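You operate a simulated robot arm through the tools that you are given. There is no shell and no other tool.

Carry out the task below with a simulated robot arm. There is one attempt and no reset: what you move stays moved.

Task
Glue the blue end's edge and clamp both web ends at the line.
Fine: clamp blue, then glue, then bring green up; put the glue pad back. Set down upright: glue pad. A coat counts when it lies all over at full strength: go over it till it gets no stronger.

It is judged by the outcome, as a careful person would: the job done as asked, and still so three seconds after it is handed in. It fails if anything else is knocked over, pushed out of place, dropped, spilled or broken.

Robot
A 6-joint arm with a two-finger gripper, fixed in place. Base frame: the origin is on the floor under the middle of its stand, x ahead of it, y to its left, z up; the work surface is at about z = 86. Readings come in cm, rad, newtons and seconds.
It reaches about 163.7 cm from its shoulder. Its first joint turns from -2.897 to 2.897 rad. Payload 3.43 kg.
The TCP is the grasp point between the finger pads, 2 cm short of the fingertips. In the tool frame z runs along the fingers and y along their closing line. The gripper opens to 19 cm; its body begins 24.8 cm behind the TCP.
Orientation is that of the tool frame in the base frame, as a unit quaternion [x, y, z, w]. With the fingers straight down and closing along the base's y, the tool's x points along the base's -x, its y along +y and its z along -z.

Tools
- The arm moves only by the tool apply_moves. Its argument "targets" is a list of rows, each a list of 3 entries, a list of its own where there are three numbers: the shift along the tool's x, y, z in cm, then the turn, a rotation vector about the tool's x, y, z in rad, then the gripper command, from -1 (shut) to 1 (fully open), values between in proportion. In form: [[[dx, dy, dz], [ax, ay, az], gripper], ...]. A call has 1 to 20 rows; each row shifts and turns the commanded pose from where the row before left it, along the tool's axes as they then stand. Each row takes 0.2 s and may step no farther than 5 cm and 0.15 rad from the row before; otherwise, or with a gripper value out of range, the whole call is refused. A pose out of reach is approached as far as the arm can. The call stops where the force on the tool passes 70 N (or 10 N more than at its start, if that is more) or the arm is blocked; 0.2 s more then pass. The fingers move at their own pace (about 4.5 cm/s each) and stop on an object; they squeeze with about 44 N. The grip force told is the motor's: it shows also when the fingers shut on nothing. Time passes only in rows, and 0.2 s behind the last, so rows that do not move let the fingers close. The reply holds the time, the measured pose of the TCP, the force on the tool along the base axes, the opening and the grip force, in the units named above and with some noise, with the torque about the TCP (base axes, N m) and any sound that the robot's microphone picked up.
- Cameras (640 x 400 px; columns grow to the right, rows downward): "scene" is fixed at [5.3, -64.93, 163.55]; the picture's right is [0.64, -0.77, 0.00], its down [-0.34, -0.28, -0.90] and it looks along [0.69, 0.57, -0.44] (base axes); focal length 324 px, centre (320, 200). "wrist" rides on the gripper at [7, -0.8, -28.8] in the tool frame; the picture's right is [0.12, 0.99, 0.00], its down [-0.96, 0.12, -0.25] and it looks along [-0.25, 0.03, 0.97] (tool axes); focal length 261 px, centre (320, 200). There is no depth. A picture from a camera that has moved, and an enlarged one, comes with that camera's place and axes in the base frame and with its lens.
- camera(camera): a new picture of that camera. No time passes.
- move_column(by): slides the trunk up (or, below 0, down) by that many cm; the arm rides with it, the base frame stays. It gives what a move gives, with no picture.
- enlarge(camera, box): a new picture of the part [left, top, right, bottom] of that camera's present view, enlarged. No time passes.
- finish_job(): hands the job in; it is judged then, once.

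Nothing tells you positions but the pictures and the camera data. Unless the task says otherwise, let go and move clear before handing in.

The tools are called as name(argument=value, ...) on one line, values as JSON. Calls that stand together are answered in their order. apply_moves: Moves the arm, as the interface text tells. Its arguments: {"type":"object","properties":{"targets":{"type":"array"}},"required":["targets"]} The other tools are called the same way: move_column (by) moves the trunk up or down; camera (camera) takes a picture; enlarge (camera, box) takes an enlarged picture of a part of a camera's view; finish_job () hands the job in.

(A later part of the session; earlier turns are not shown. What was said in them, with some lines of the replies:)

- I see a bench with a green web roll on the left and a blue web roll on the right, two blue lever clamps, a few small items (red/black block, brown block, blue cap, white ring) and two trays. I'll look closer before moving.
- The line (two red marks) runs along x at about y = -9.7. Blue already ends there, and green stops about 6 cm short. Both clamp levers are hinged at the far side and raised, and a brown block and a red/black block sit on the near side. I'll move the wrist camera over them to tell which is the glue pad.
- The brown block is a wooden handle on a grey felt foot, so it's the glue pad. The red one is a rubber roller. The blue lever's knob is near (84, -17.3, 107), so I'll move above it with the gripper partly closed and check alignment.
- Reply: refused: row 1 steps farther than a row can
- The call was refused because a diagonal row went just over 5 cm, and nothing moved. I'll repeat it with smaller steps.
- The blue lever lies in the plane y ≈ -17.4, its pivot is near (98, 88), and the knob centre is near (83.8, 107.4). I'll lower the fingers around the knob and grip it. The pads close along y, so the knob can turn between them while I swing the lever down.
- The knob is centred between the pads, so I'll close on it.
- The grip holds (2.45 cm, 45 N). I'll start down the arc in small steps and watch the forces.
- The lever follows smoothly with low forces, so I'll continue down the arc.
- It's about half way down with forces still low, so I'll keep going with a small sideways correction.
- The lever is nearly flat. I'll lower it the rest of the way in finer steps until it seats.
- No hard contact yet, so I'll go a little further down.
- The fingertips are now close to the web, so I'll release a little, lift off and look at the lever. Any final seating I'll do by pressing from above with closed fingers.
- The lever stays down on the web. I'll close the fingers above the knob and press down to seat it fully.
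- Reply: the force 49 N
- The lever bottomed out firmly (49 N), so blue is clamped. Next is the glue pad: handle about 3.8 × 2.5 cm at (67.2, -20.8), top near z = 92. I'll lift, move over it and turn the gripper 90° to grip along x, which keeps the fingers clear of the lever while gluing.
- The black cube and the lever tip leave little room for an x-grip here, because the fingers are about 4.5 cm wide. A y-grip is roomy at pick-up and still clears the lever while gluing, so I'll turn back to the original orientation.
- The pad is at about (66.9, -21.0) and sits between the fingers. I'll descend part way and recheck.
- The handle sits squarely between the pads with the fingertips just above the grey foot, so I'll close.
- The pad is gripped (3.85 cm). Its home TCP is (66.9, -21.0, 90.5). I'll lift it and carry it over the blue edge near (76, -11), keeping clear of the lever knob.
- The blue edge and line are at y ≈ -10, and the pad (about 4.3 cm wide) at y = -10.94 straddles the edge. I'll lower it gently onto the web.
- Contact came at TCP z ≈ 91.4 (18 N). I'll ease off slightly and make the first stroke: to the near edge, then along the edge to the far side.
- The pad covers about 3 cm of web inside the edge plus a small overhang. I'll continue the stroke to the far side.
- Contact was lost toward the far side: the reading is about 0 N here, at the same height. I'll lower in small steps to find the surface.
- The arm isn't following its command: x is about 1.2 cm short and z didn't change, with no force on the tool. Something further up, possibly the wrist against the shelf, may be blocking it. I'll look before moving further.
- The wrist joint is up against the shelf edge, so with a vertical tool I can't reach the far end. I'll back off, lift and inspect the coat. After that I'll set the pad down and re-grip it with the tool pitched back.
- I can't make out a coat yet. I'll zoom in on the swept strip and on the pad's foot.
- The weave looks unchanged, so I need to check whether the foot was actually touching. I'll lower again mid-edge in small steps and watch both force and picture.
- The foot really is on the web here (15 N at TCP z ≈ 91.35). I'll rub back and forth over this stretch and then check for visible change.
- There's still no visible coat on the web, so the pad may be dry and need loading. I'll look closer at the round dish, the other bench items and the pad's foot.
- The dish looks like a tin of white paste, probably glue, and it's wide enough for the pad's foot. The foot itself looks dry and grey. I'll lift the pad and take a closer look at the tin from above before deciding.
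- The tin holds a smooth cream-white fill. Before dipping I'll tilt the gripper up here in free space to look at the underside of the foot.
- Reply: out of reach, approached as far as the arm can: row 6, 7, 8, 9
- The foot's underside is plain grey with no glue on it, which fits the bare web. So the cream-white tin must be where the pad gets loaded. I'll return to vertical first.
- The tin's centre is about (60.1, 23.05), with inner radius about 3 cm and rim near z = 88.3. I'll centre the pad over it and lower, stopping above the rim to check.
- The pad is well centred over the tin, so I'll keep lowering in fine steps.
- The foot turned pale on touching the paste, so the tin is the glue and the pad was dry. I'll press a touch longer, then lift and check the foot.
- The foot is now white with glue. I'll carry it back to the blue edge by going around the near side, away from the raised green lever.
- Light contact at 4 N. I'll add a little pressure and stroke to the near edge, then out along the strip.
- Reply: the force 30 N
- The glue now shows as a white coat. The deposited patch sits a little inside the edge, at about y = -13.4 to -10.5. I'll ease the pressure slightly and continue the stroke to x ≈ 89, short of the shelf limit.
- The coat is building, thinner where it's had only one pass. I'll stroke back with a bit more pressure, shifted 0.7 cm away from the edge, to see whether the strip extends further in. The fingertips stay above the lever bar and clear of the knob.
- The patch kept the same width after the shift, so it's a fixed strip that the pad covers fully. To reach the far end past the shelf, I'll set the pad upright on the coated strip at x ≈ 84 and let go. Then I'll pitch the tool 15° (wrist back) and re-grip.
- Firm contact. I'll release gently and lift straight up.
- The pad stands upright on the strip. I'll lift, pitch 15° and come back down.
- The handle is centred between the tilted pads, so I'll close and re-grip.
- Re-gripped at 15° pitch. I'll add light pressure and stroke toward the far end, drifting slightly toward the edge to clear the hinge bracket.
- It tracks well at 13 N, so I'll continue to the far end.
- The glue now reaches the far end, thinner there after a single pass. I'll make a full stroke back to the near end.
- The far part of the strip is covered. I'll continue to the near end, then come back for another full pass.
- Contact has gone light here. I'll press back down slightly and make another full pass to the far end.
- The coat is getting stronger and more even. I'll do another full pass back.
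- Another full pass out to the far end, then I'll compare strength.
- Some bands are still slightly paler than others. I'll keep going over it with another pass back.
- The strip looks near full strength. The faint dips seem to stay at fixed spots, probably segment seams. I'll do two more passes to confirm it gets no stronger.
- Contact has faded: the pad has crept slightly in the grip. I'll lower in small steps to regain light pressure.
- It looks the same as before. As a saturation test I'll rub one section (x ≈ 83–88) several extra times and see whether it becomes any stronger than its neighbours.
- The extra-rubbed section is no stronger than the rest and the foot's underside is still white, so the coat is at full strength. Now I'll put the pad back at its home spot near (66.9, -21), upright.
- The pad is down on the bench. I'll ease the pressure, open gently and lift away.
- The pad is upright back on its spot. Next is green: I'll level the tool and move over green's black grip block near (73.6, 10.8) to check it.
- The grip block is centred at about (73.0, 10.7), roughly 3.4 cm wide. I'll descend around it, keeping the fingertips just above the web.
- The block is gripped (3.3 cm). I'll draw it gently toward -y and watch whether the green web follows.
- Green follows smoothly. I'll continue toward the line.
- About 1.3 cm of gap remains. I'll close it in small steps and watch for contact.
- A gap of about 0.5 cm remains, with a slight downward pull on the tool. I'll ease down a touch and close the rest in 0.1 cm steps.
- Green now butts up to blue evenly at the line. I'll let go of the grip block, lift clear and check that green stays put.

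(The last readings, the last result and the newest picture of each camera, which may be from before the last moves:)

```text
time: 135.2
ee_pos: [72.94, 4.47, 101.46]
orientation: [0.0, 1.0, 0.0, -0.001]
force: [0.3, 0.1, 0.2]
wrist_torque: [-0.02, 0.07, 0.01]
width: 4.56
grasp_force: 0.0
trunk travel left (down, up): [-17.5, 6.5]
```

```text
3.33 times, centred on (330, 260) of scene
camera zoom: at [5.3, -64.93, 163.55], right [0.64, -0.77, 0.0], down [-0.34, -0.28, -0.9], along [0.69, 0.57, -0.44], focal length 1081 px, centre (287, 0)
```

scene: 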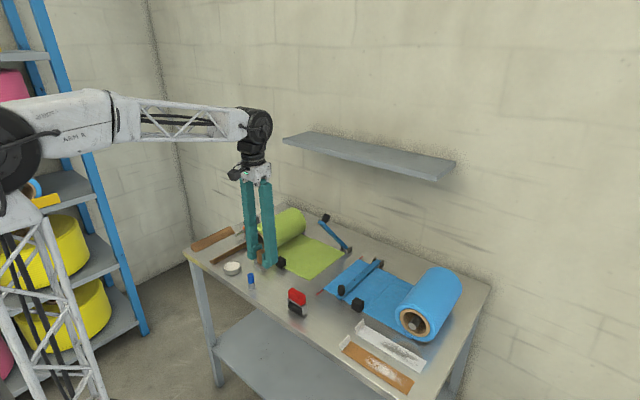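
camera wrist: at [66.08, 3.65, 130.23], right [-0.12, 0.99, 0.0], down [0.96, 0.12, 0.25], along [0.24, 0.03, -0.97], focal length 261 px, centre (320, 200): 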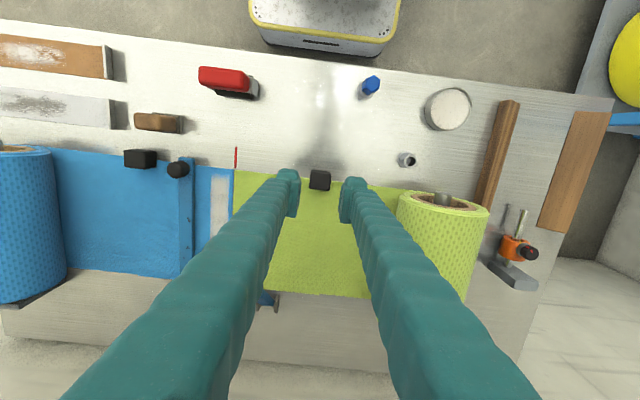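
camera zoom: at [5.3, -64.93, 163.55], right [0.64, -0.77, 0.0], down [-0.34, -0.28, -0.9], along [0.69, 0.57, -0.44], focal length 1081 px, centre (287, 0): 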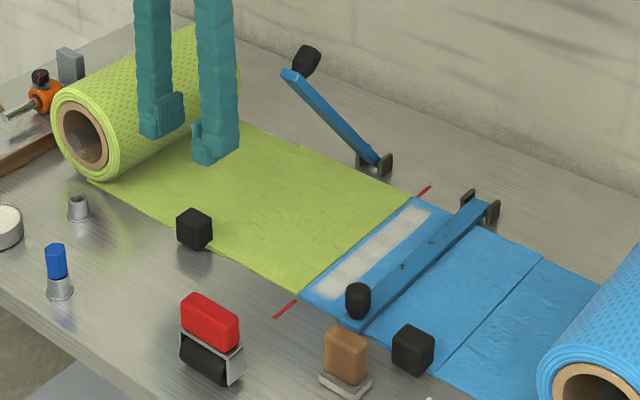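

Green stays at the line. I'll now go above the green lever's knob, expected near (84, -2.5, 107), to close that clamp the same way.

apply_moves(targets=[[[0, 0, -4.8], [0, 0, 0], -0.52], [[0, 0, -4.8], [0, 0, 0], -0.4], [[0, 0, -4.8], [0, 0, 0], -0.3], [[0, 0, -4.3], [0, 0, 0], -0.3], [[-3.7, -2.3, 0], [0, 0, 0], -0.3], [[-3.7, -2.3, 0], [0, 0, 0], -0.3], [[-3.5, -2.3, 0], [0, 0, 0], -0.3], [[0, 0, 0], [0, 0, 0], -0.3]])

enlarge(camera="wrist", box=[240, 130, 400, 250])

enlarge(camera="scene", box=[290, 140, 400, 270])

```text
time: 137.0
ee_pos: [84.07, -2.44, 120.05]
orientation: [0.0, 1.0, 0.0, 0.0]
force: [0.5, 0.1, 0.2]
wrist_torque: [0.02, 0.04, 0.0]
width: 6.65
grasp_force: 0.1
trunk travel left (down, up): [-17.5, 6.5]
```

```text
3.33 times, centred on (320, 190) of wrist
camera zoom: at [77.05, -3.32, 148.87], right [-0.12, 0.99, 0.0], down [0.96, 0.12, 0.25], along [0.25, 0.03, -0.97], focal length 869 px, centre (320, 233)
```

zoom: 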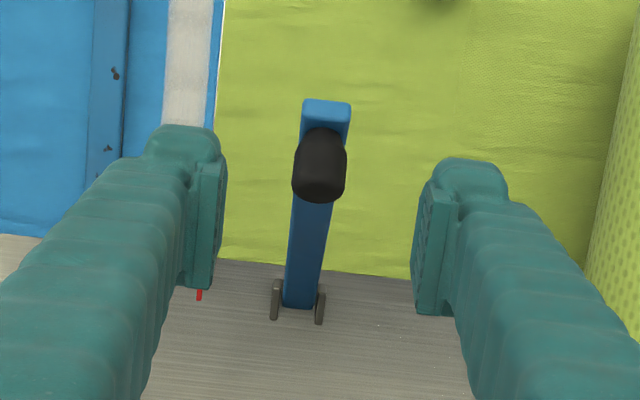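

```text
3.08 times, centred on (345, 205) of scene
camera zoom: at [5.3, -64.93, 163.55], right [0.64, -0.77, 0.0], down [-0.34, -0.28, -0.9], along [0.69, 0.57, -0.44], focal length 998 px, centre (243, 185)
```

zoom: 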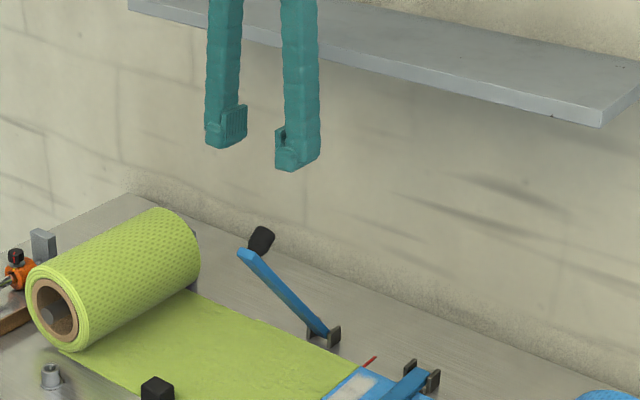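

The knob is centred between the fingers, with the lever plane at y ≈ -2.45. I'll descend and grip it.

apply_moves(targets=[[[0, 0, 4.5], [0, 0, 0], -0.3], [[0, 0, 4.5], [0, 0, 0], -0.3], [[0, 0, 3.65], [0, 0, 0], -0.3], [[0, 0, 0], [0, 0, 0], -0.5], [[0, 0, 0], [0, 0, 0], -0.7], [[0, 0, 0], [0, 0, 0], -1], [[0, 0, 0], [0, 0, 0], -1], [[0, 0, 0], [0, 0, 0], -1]])

enlarge(camera="wrist", box=[240, 120, 400, 240])

enlarge(camera="scene", box=[290, 170, 400, 290])

```text
time: 138.8
ee_pos: [84.03, -2.53, 107.49]
orientation: [0.0, 1.0, 0.0, 0.0]
force: [-0.8, -1.0, -3.8]
wrist_torque: [0.0, 0.04, -0.01]
width: 2.48
grasp_force: 44.6
trunk travel left (down, up): [-17.5, 6.5]
```

```text
3.33 times, centred on (320, 180) of wrist
camera zoom: at [77.04, -3.29, 136.28], right [-0.12, 0.99, 0.0], down [0.96, 0.12, 0.25], along [0.25, 0.03, -0.97], focal length 869 px, centre (320, 267)
```

zoom: 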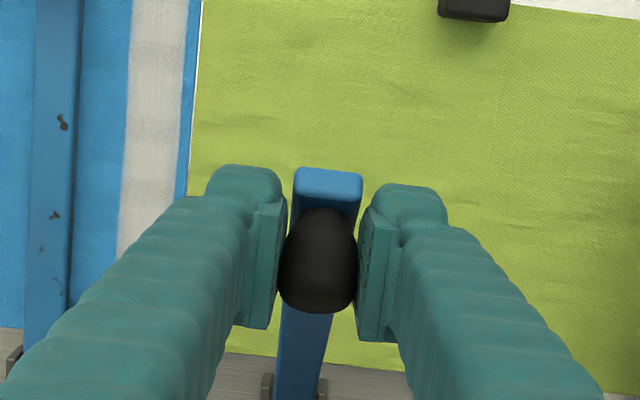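

```text
3.33 times, centred on (345, 230) of scene
camera zoom: at [5.3, -64.93, 163.55], right [0.64, -0.77, 0.0], down [-0.34, -0.28, -0.9], along [0.69, 0.57, -0.44], focal length 1081 px, centre (237, 100)
```

zoom: 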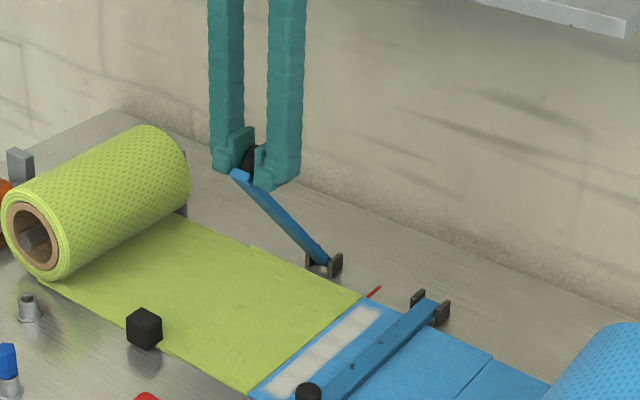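

The knob is gripped. I'll swing the green lever down along the same arc in stages.

apply_moves(targets=[[[0.5, 0, 0.4], [0, 0, 0], -1], [[0.63, 0, 0.49], [0, 0, 0], -1], [[0.8, 0, 0.7], [0, 0, 0], -1], [[0.75, 0, 0.73], [0, 0, 0], -1], [[0.73, 0, 0.75], [0, 0, 0], -1], [[0.7, 0, 0.8], [0, 0, 0], -1], [[0.66, 0, 0.82], [0, 0, 0], -1], [[0.62, 0, 0.86], [0, 0, 0], -1], [[0.59, 0, 0.88], [0, 0, 0], -1], [[0.55, 0, 0.9], [0, 0, 0], -1]])

enlarge(camera="scene", box=[290, 170, 400, 290])

```text
time: 141.0
ee_pos: [77.42, -2.57, 100.0]
orientation: [0.0, 1.0, 0.0, 0.001]
force: [0.7, -8.8, 4.0]
wrist_torque: [-0.07, -0.97, 0.06]
width: 2.45
grasp_force: 45.2
trunk travel left (down, up): [-17.5, 6.5]
```

```text
3.33 times, centred on (345, 230) of scene
camera zoom: at [5.3, -64.93, 163.55], right [0.64, -0.77, 0.0], down [-0.34, -0.28, -0.9], along [0.69, 0.57, -0.44], focal length 1081 px, centre (237, 100)
```

zoom: 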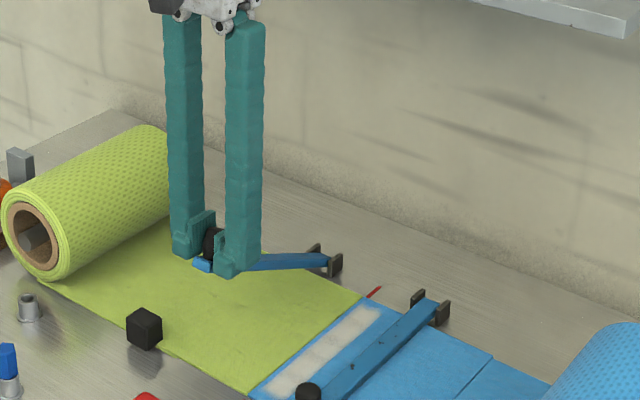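

It follows cleanly with low forces. Continuing down.

apply_moves(targets=[[[0.5, -0.1, 0.92], [0, 0, 0], -1], [[0.47, 0, 0.95], [0, 0, 0], -1], [[0.42, 0, 0.96], [0, 0, 0], -1], [[0.39, 0, 0.99], [0, 0, 0], -1], [[0.34, 0, 1.0], [0, 0, 0], -1], [[0.3, 0, 1.02], [0, 0, 0], -1], [[0.13, 0, 0.5], [0, 0, 0], -1], [[0.13, 0, 0.5], [0, 0, 0], -1], [[0.1, 0, 0.5], [0, 0, 0], -1], [[0.1, 0, 0.5], [0, 0, 0], -1]])

enlarge(camera="scene", box=[290, 200, 390, 310])

```text
time: 143.2
ee_pos: [74.58, -2.5, 92.33]
orientation: [0.0, 1.0, 0.0, 0.0]
force: [2.2, 3.6, 4.3]
wrist_torque: [0.04, -1.05, -0.02]
width: 2.44
grasp_force: 44.8
trunk travel left (down, up): [-17.5, 6.5]
```

```text
3.64 times, centred on (340, 255) of scene
camera zoom: at [5.3, -64.93, 163.55], right [0.64, -0.77, 0.0], down [-0.34, -0.28, -0.9], along [0.69, 0.57, -0.44], focal length 1179 px, centre (247, 0)
```

zoom: 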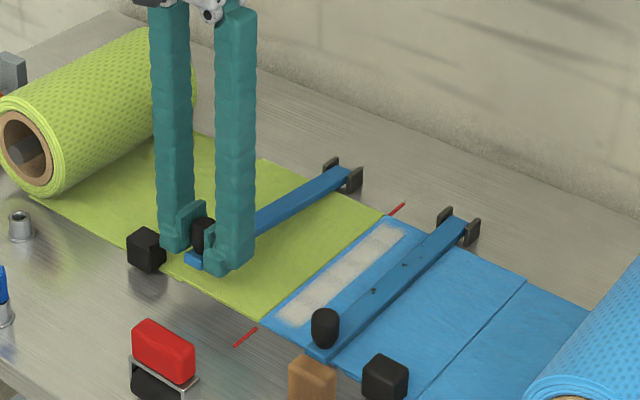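

apply_moves(targets=[[[0.07, 0, 0.4], [0, 0, 0], -1], [[0.06, 0, 0.4], [0, 0, 0], -1], [[0.04, 0.05, 0.4], [0, 0, 0], -1], [[0.03, 0, 0.3], [0, 0, 0], -1], [[0.02, 0, 0.3], [0, 0, 0], -1], [[0.02, 0, 0.3], [0, 0, 0], -1], [[0.01, 0, 0.25], [0, 0, 0], -1], [[0, 0, 0.25], [0, 0, 0], -1]])

enlarge(camera="scene", box=[300, 220, 370, 300])

```text
time: 145.0
ee_pos: [74.3, -2.38, 89.83]
orientation: [0.001, 1.0, 0.0, 0.0]
force: [-4.6, 2.0, 5.9]
wrist_torque: [0.01, -0.98, 0.0]
width: 2.42
grasp_force: 44.5
trunk travel left (down, up): [-17.5, 6.5]
```

```text
5.00 times, centred on (335, 260) of scene
camera zoom: at [5.3, -64.93, 163.55], right [0.64, -0.77, 0.0], down [-0.34, -0.28, -0.9], along [0.69, 0.57, -0.44], focal length 1622 px, centre (245, -100)
```

zoom: 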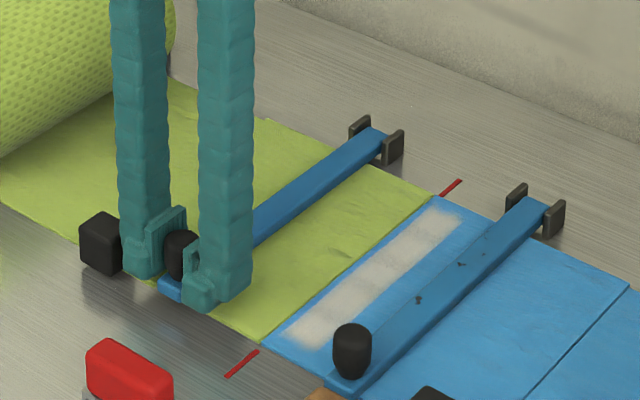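

apply_moves(targets=[[[0, 0, 0.2], [0, 0, 0], -1], [[0, 0, 0.2], [0, 0, 0], -1], [[0, 0, 0], [0, 0, 0], -1]])

enlarge(camera="wrist", box=[240, 100, 400, 240])

```text
time: 145.8
ee_pos: [74.2, -2.59, 89.31]
orientation: [0.0, 1.0, 0.0, 0.0]
force: [-8.4, 2.4, 3.8]
wrist_torque: [0.03, -0.51, 0.02]
width: 2.44
grasp_force: 45.1
trunk travel left (down, up): [-17.5, 6.5]
```

```text
2.86 times, centred on (320, 170) of wrist
camera zoom: at [67.28, -3.29, 118.08], right [-0.12, 0.99, 0.0], down [0.96, 0.12, 0.25], along [0.25, 0.03, -0.97], focal length 745 px, centre (320, 286)
```

zoom: 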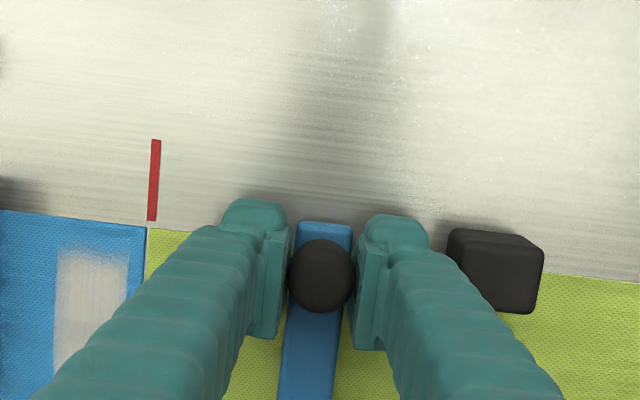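

The lever is down on green. I'll open just slightly because the grip block is close by, then lift, close the fingers and press the knob from above to seat it.

apply_moves(targets=[[[0, 0, 0], [0, 0, 0], -0.66], [[0, 0, 0], [0, 0, 0], -0.64], [[0, 0, -3], [0, 0, 0], -0.64], [[0, 0, -4], [0, 0, 0], -0.64], [[0, 0, -4], [0, 0, 0], -0.64], [[0, 0, 0], [0, 0, 0], -1], [[0, 0, 0], [0, 0, 0], -1]])

enlarge(camera="scene", box=[300, 220, 370, 300])

enlarge(camera="wrist", box=[220, 80, 420, 220])

```text
time: 147.4
ee_pos: [74.27, -2.43, 100.25]
orientation: [0.0, 1.0, 0.0, 0.0]
force: [0.3, -0.2, 0.3]
wrist_torque: [-0.02, 0.0, 0.01]
width: 0.0
grasp_force: 16.1
trunk travel left (down, up): [-17.5, 6.5]
```

```text
5.00 times, centred on (335, 260) of scene
camera zoom: at [5.3, -64.93, 163.55], right [0.64, -0.77, 0.0], down [-0.34, -0.28, -0.9], along [0.69, 0.57, -0.44], focal length 1622 px, centre (245, -100)
```

zoom: 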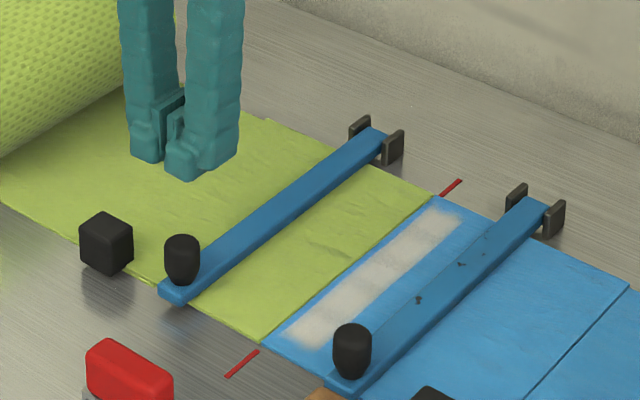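

```text
2.86 times, centred on (320, 150) of wrist
camera zoom: at [67.25, -3.25, 129.06], right [-0.12, 0.99, 0.0], down [0.96, 0.12, 0.25], along [0.25, 0.03, -0.97], focal length 745 px, centre (320, 343)
```

zoom: 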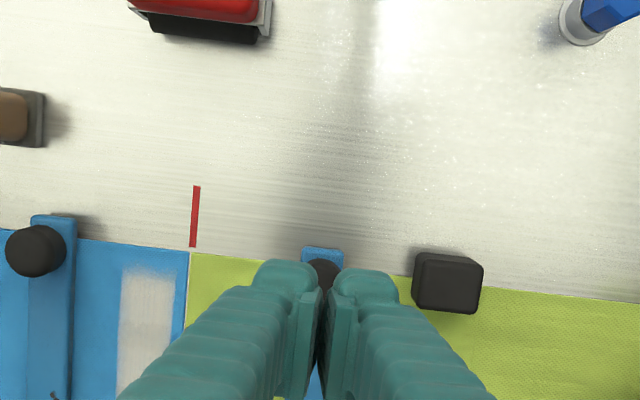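

Both levers lie flat. I'll press the green knob down firmly to seat it.

apply_moves(targets=[[[0, 0, 3], [0, 0, 0], -1], [[0, 0, 2.5], [0, 0, 0], -1], [[0, 0, 0.9], [0, 0, 0], -1], [[0, 0, 0.3], [0, 0, 0], -1], [[0, 0, 0.3], [0, 0, 0], -1], [[0, 0, 0.3], [0, 0, 0], -1]])

```text
time: 148.8
ee_pos: [74.31, -2.5, 93.26]
orientation: [0.0, 1.0, 0.0, 0.001]
force: [-0.3, -0.7, 17.4]
wrist_torque: [0.0, 0.12, 0.04]
width: 0.6
grasp_force: 34.3
trunk travel left (down, up): [-17.5, 6.5]
```

apply_moves(targets=[[[0, 0, 0.25], [0, 0, 0], -1], [[0, 0, 0.2], [0, 0, 0], -1], [[0, 0, 0], [0, 0, 0], -1]])

```text
time: 149.6
ee_pos: [74.27, -2.44, 93.0]
orientation: [-0.001, 1.0, 0.0, 0.003]
force: [-0.5, -1.5, 68.2]
wrist_torque: [-0.03, 0.25, 0.03]
width: 0.59
grasp_force: 34.4
trunk travel left (down, up): [-17.5, 6.5]
```

It's seated firmly (68 N). I'll lift away, retract and check everything.

apply_moves(targets=[[[0, 0, -1], [0, 0, 0], -1], [[0, 0, -4], [0, 0, 0], -1], [[0, 0, -4.5], [0, 0, 0], -1], [[0, 0, -4.5], [0, 0, 0], -1], [[0, 0, -4.8], [0, 0, 0], -1], [[0, 0, -4.8], [0, 0, 0], -0.5], [[4, 0, -2], [0, 0, 0], 0], [[4, 0, -2], [0, 0, 0], 0], [[4, 0, 0], [0, 0, 0], 0], [[0, 0, 0], [0, 0, 0], 0]])

camera(camera="scene")

camera(camera="wrist")

enlarge(camera="scene", box=[300, 225, 390, 305])

enlarge(camera="scene", box=[270, 265, 390, 345])

```text
time: 151.8
ee_pos: [62.39, -2.62, 120.3]
orientation: [0.0, 1.0, 0.0, 0.0]
force: [-0.1, 0.3, 0.1]
wrist_torque: [-0.06, -0.05, 0.03]
width: 9.5
grasp_force: 0.0
trunk travel left (down, up): [-17.5, 6.5]
```

```text
taken
```

scene: 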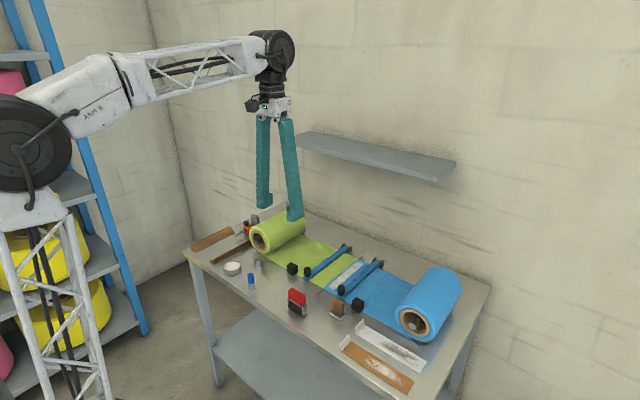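

```text
taken
camera wrist: at [55.31, -3.36, 148.99], right [-0.12, 0.99, 0.0], down [0.96, 0.12, 0.25], along [0.25, 0.03, -0.97], focal length 261 px, centre (320, 200)
```

wrist: 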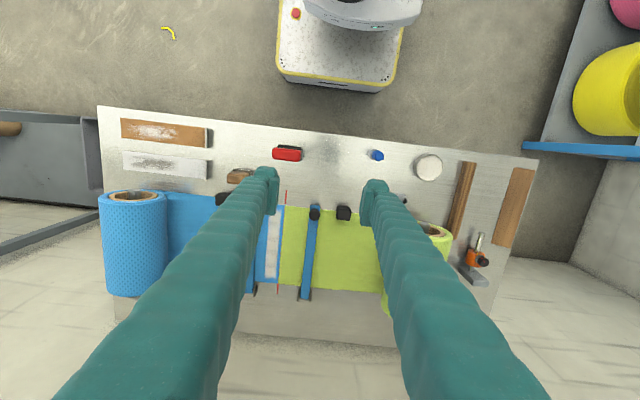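

```text
5.00 times, centred on (345, 265) of scene
camera zoom: at [5.3, -64.93, 163.55], right [0.64, -0.77, 0.0], down [-0.34, -0.28, -0.9], along [0.69, 0.57, -0.44], focal length 1622 px, centre (195, -125)
```

zoom: 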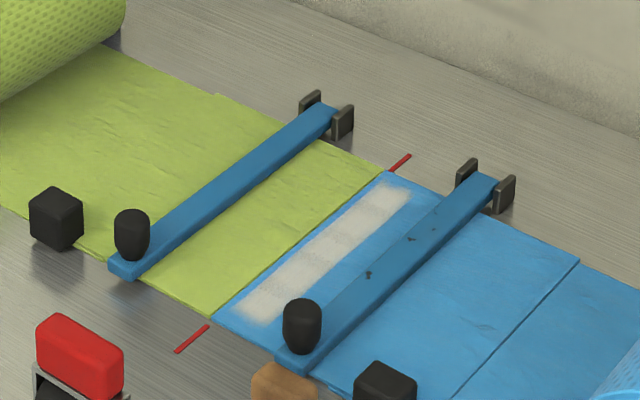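

```text
5.00 times, centred on (330, 305) of scene
camera zoom: at [5.3, -64.93, 163.55], right [0.64, -0.77, 0.0], down [-0.34, -0.28, -0.9], along [0.69, 0.57, -0.44], focal length 1622 px, centre (270, -325)
```

zoom: 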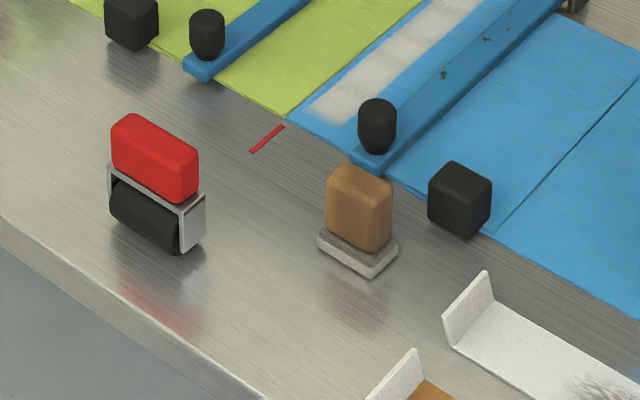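

Everything looks in place: both levers down, pad upright at home, green butted to blue. I'll take one last overhead look at the seam and the coat.

apply_moves(targets=[[[-3, -3.5, 0], [0, 0, 0], 0.5], [[-3, -3.5, 0], [0, 0, 0], 1], [[-2, -0.5, 0], [0, 0, 0], 1], [[0, 0, 0], [0, 0, 0], 1], [[0, 0, 0], [0, 0, 0], 1], [[0, 0, 0], [0, 0, 0], 1]])

enlarge(camera="wrist", box=[240, 100, 400, 220])

enlarge(camera="wrist", box=[290, 130, 360, 210])

```text
time: 153.2
ee_pos: [70.36, -10.1, 120.16]
orientation: [-0.001, 1.0, 0.001, 0.0]
force: [0.5, 0.6, -0.3]
wrist_torque: [0.0, -0.02, -0.02]
width: 18.99
grasp_force: 0.2
trunk travel left (down, up): [-17.5, 6.5]
```

```text
3.33 times, centred on (320, 160) of wrist
camera zoom: at [63.33, -10.83, 148.88], right [-0.12, 0.99, 0.0], down [0.96, 0.12, 0.25], along [0.25, 0.03, -0.97], focal length 869 px, centre (320, 333)
```

zoom: 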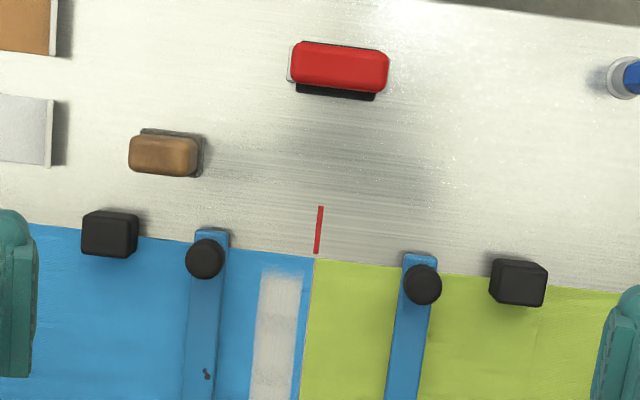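

```text
5.00 times, centred on (325, 170) of wrist
camera zoom: at [63.33, -10.83, 148.88], right [-0.12, 0.99, 0.0], down [0.96, 0.12, 0.25], along [0.25, 0.03, -0.97], focal length 1303 px, centre (295, 350)
```

zoom: 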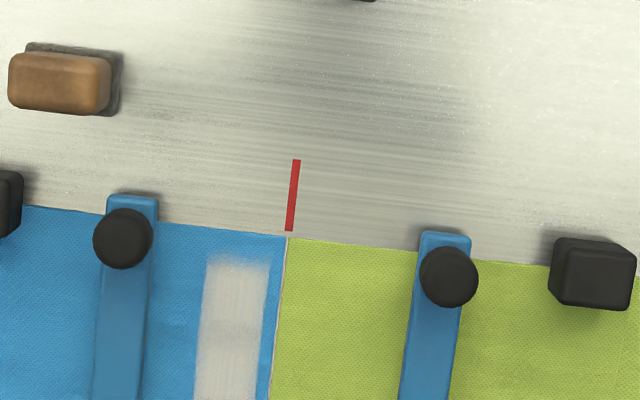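

The seam sits right on the line with no visible gap. Both levers are down, the glue strip is full, and the pad stands upright at its place. The gripper is empty and clear, so I'm handing in.

finish_job()

```text
The job is handed in.
```

Both web ends are clamped at the line and the blue end's edge is glued; I've handed the job in.

- **Blue clamp:** I closed it first and pressed it down until it seated.
- **Glue:** The pad was dry, so my first strokes left nothing on the web. I loaded it from the tin of white paste on the bench, then went over the strip until extra rubbing made it no stronger. A few faint paler bands remain at fixed spots; I took them for seams in the strip rather than thin glue.
- **Green:** I drew it up to blue at the line, with no visible gap, then closed its clamp and pressed it down.
- **Glue pad:** It is back at its spot, standing upright.

While gluing toward the far side, the robot's wrist came up against the wall shelf. I backed off and finished that end with the gripper tilted back. The shelf looked unmoved in the later pictures, and nothing else on the bench was knocked or shifted.
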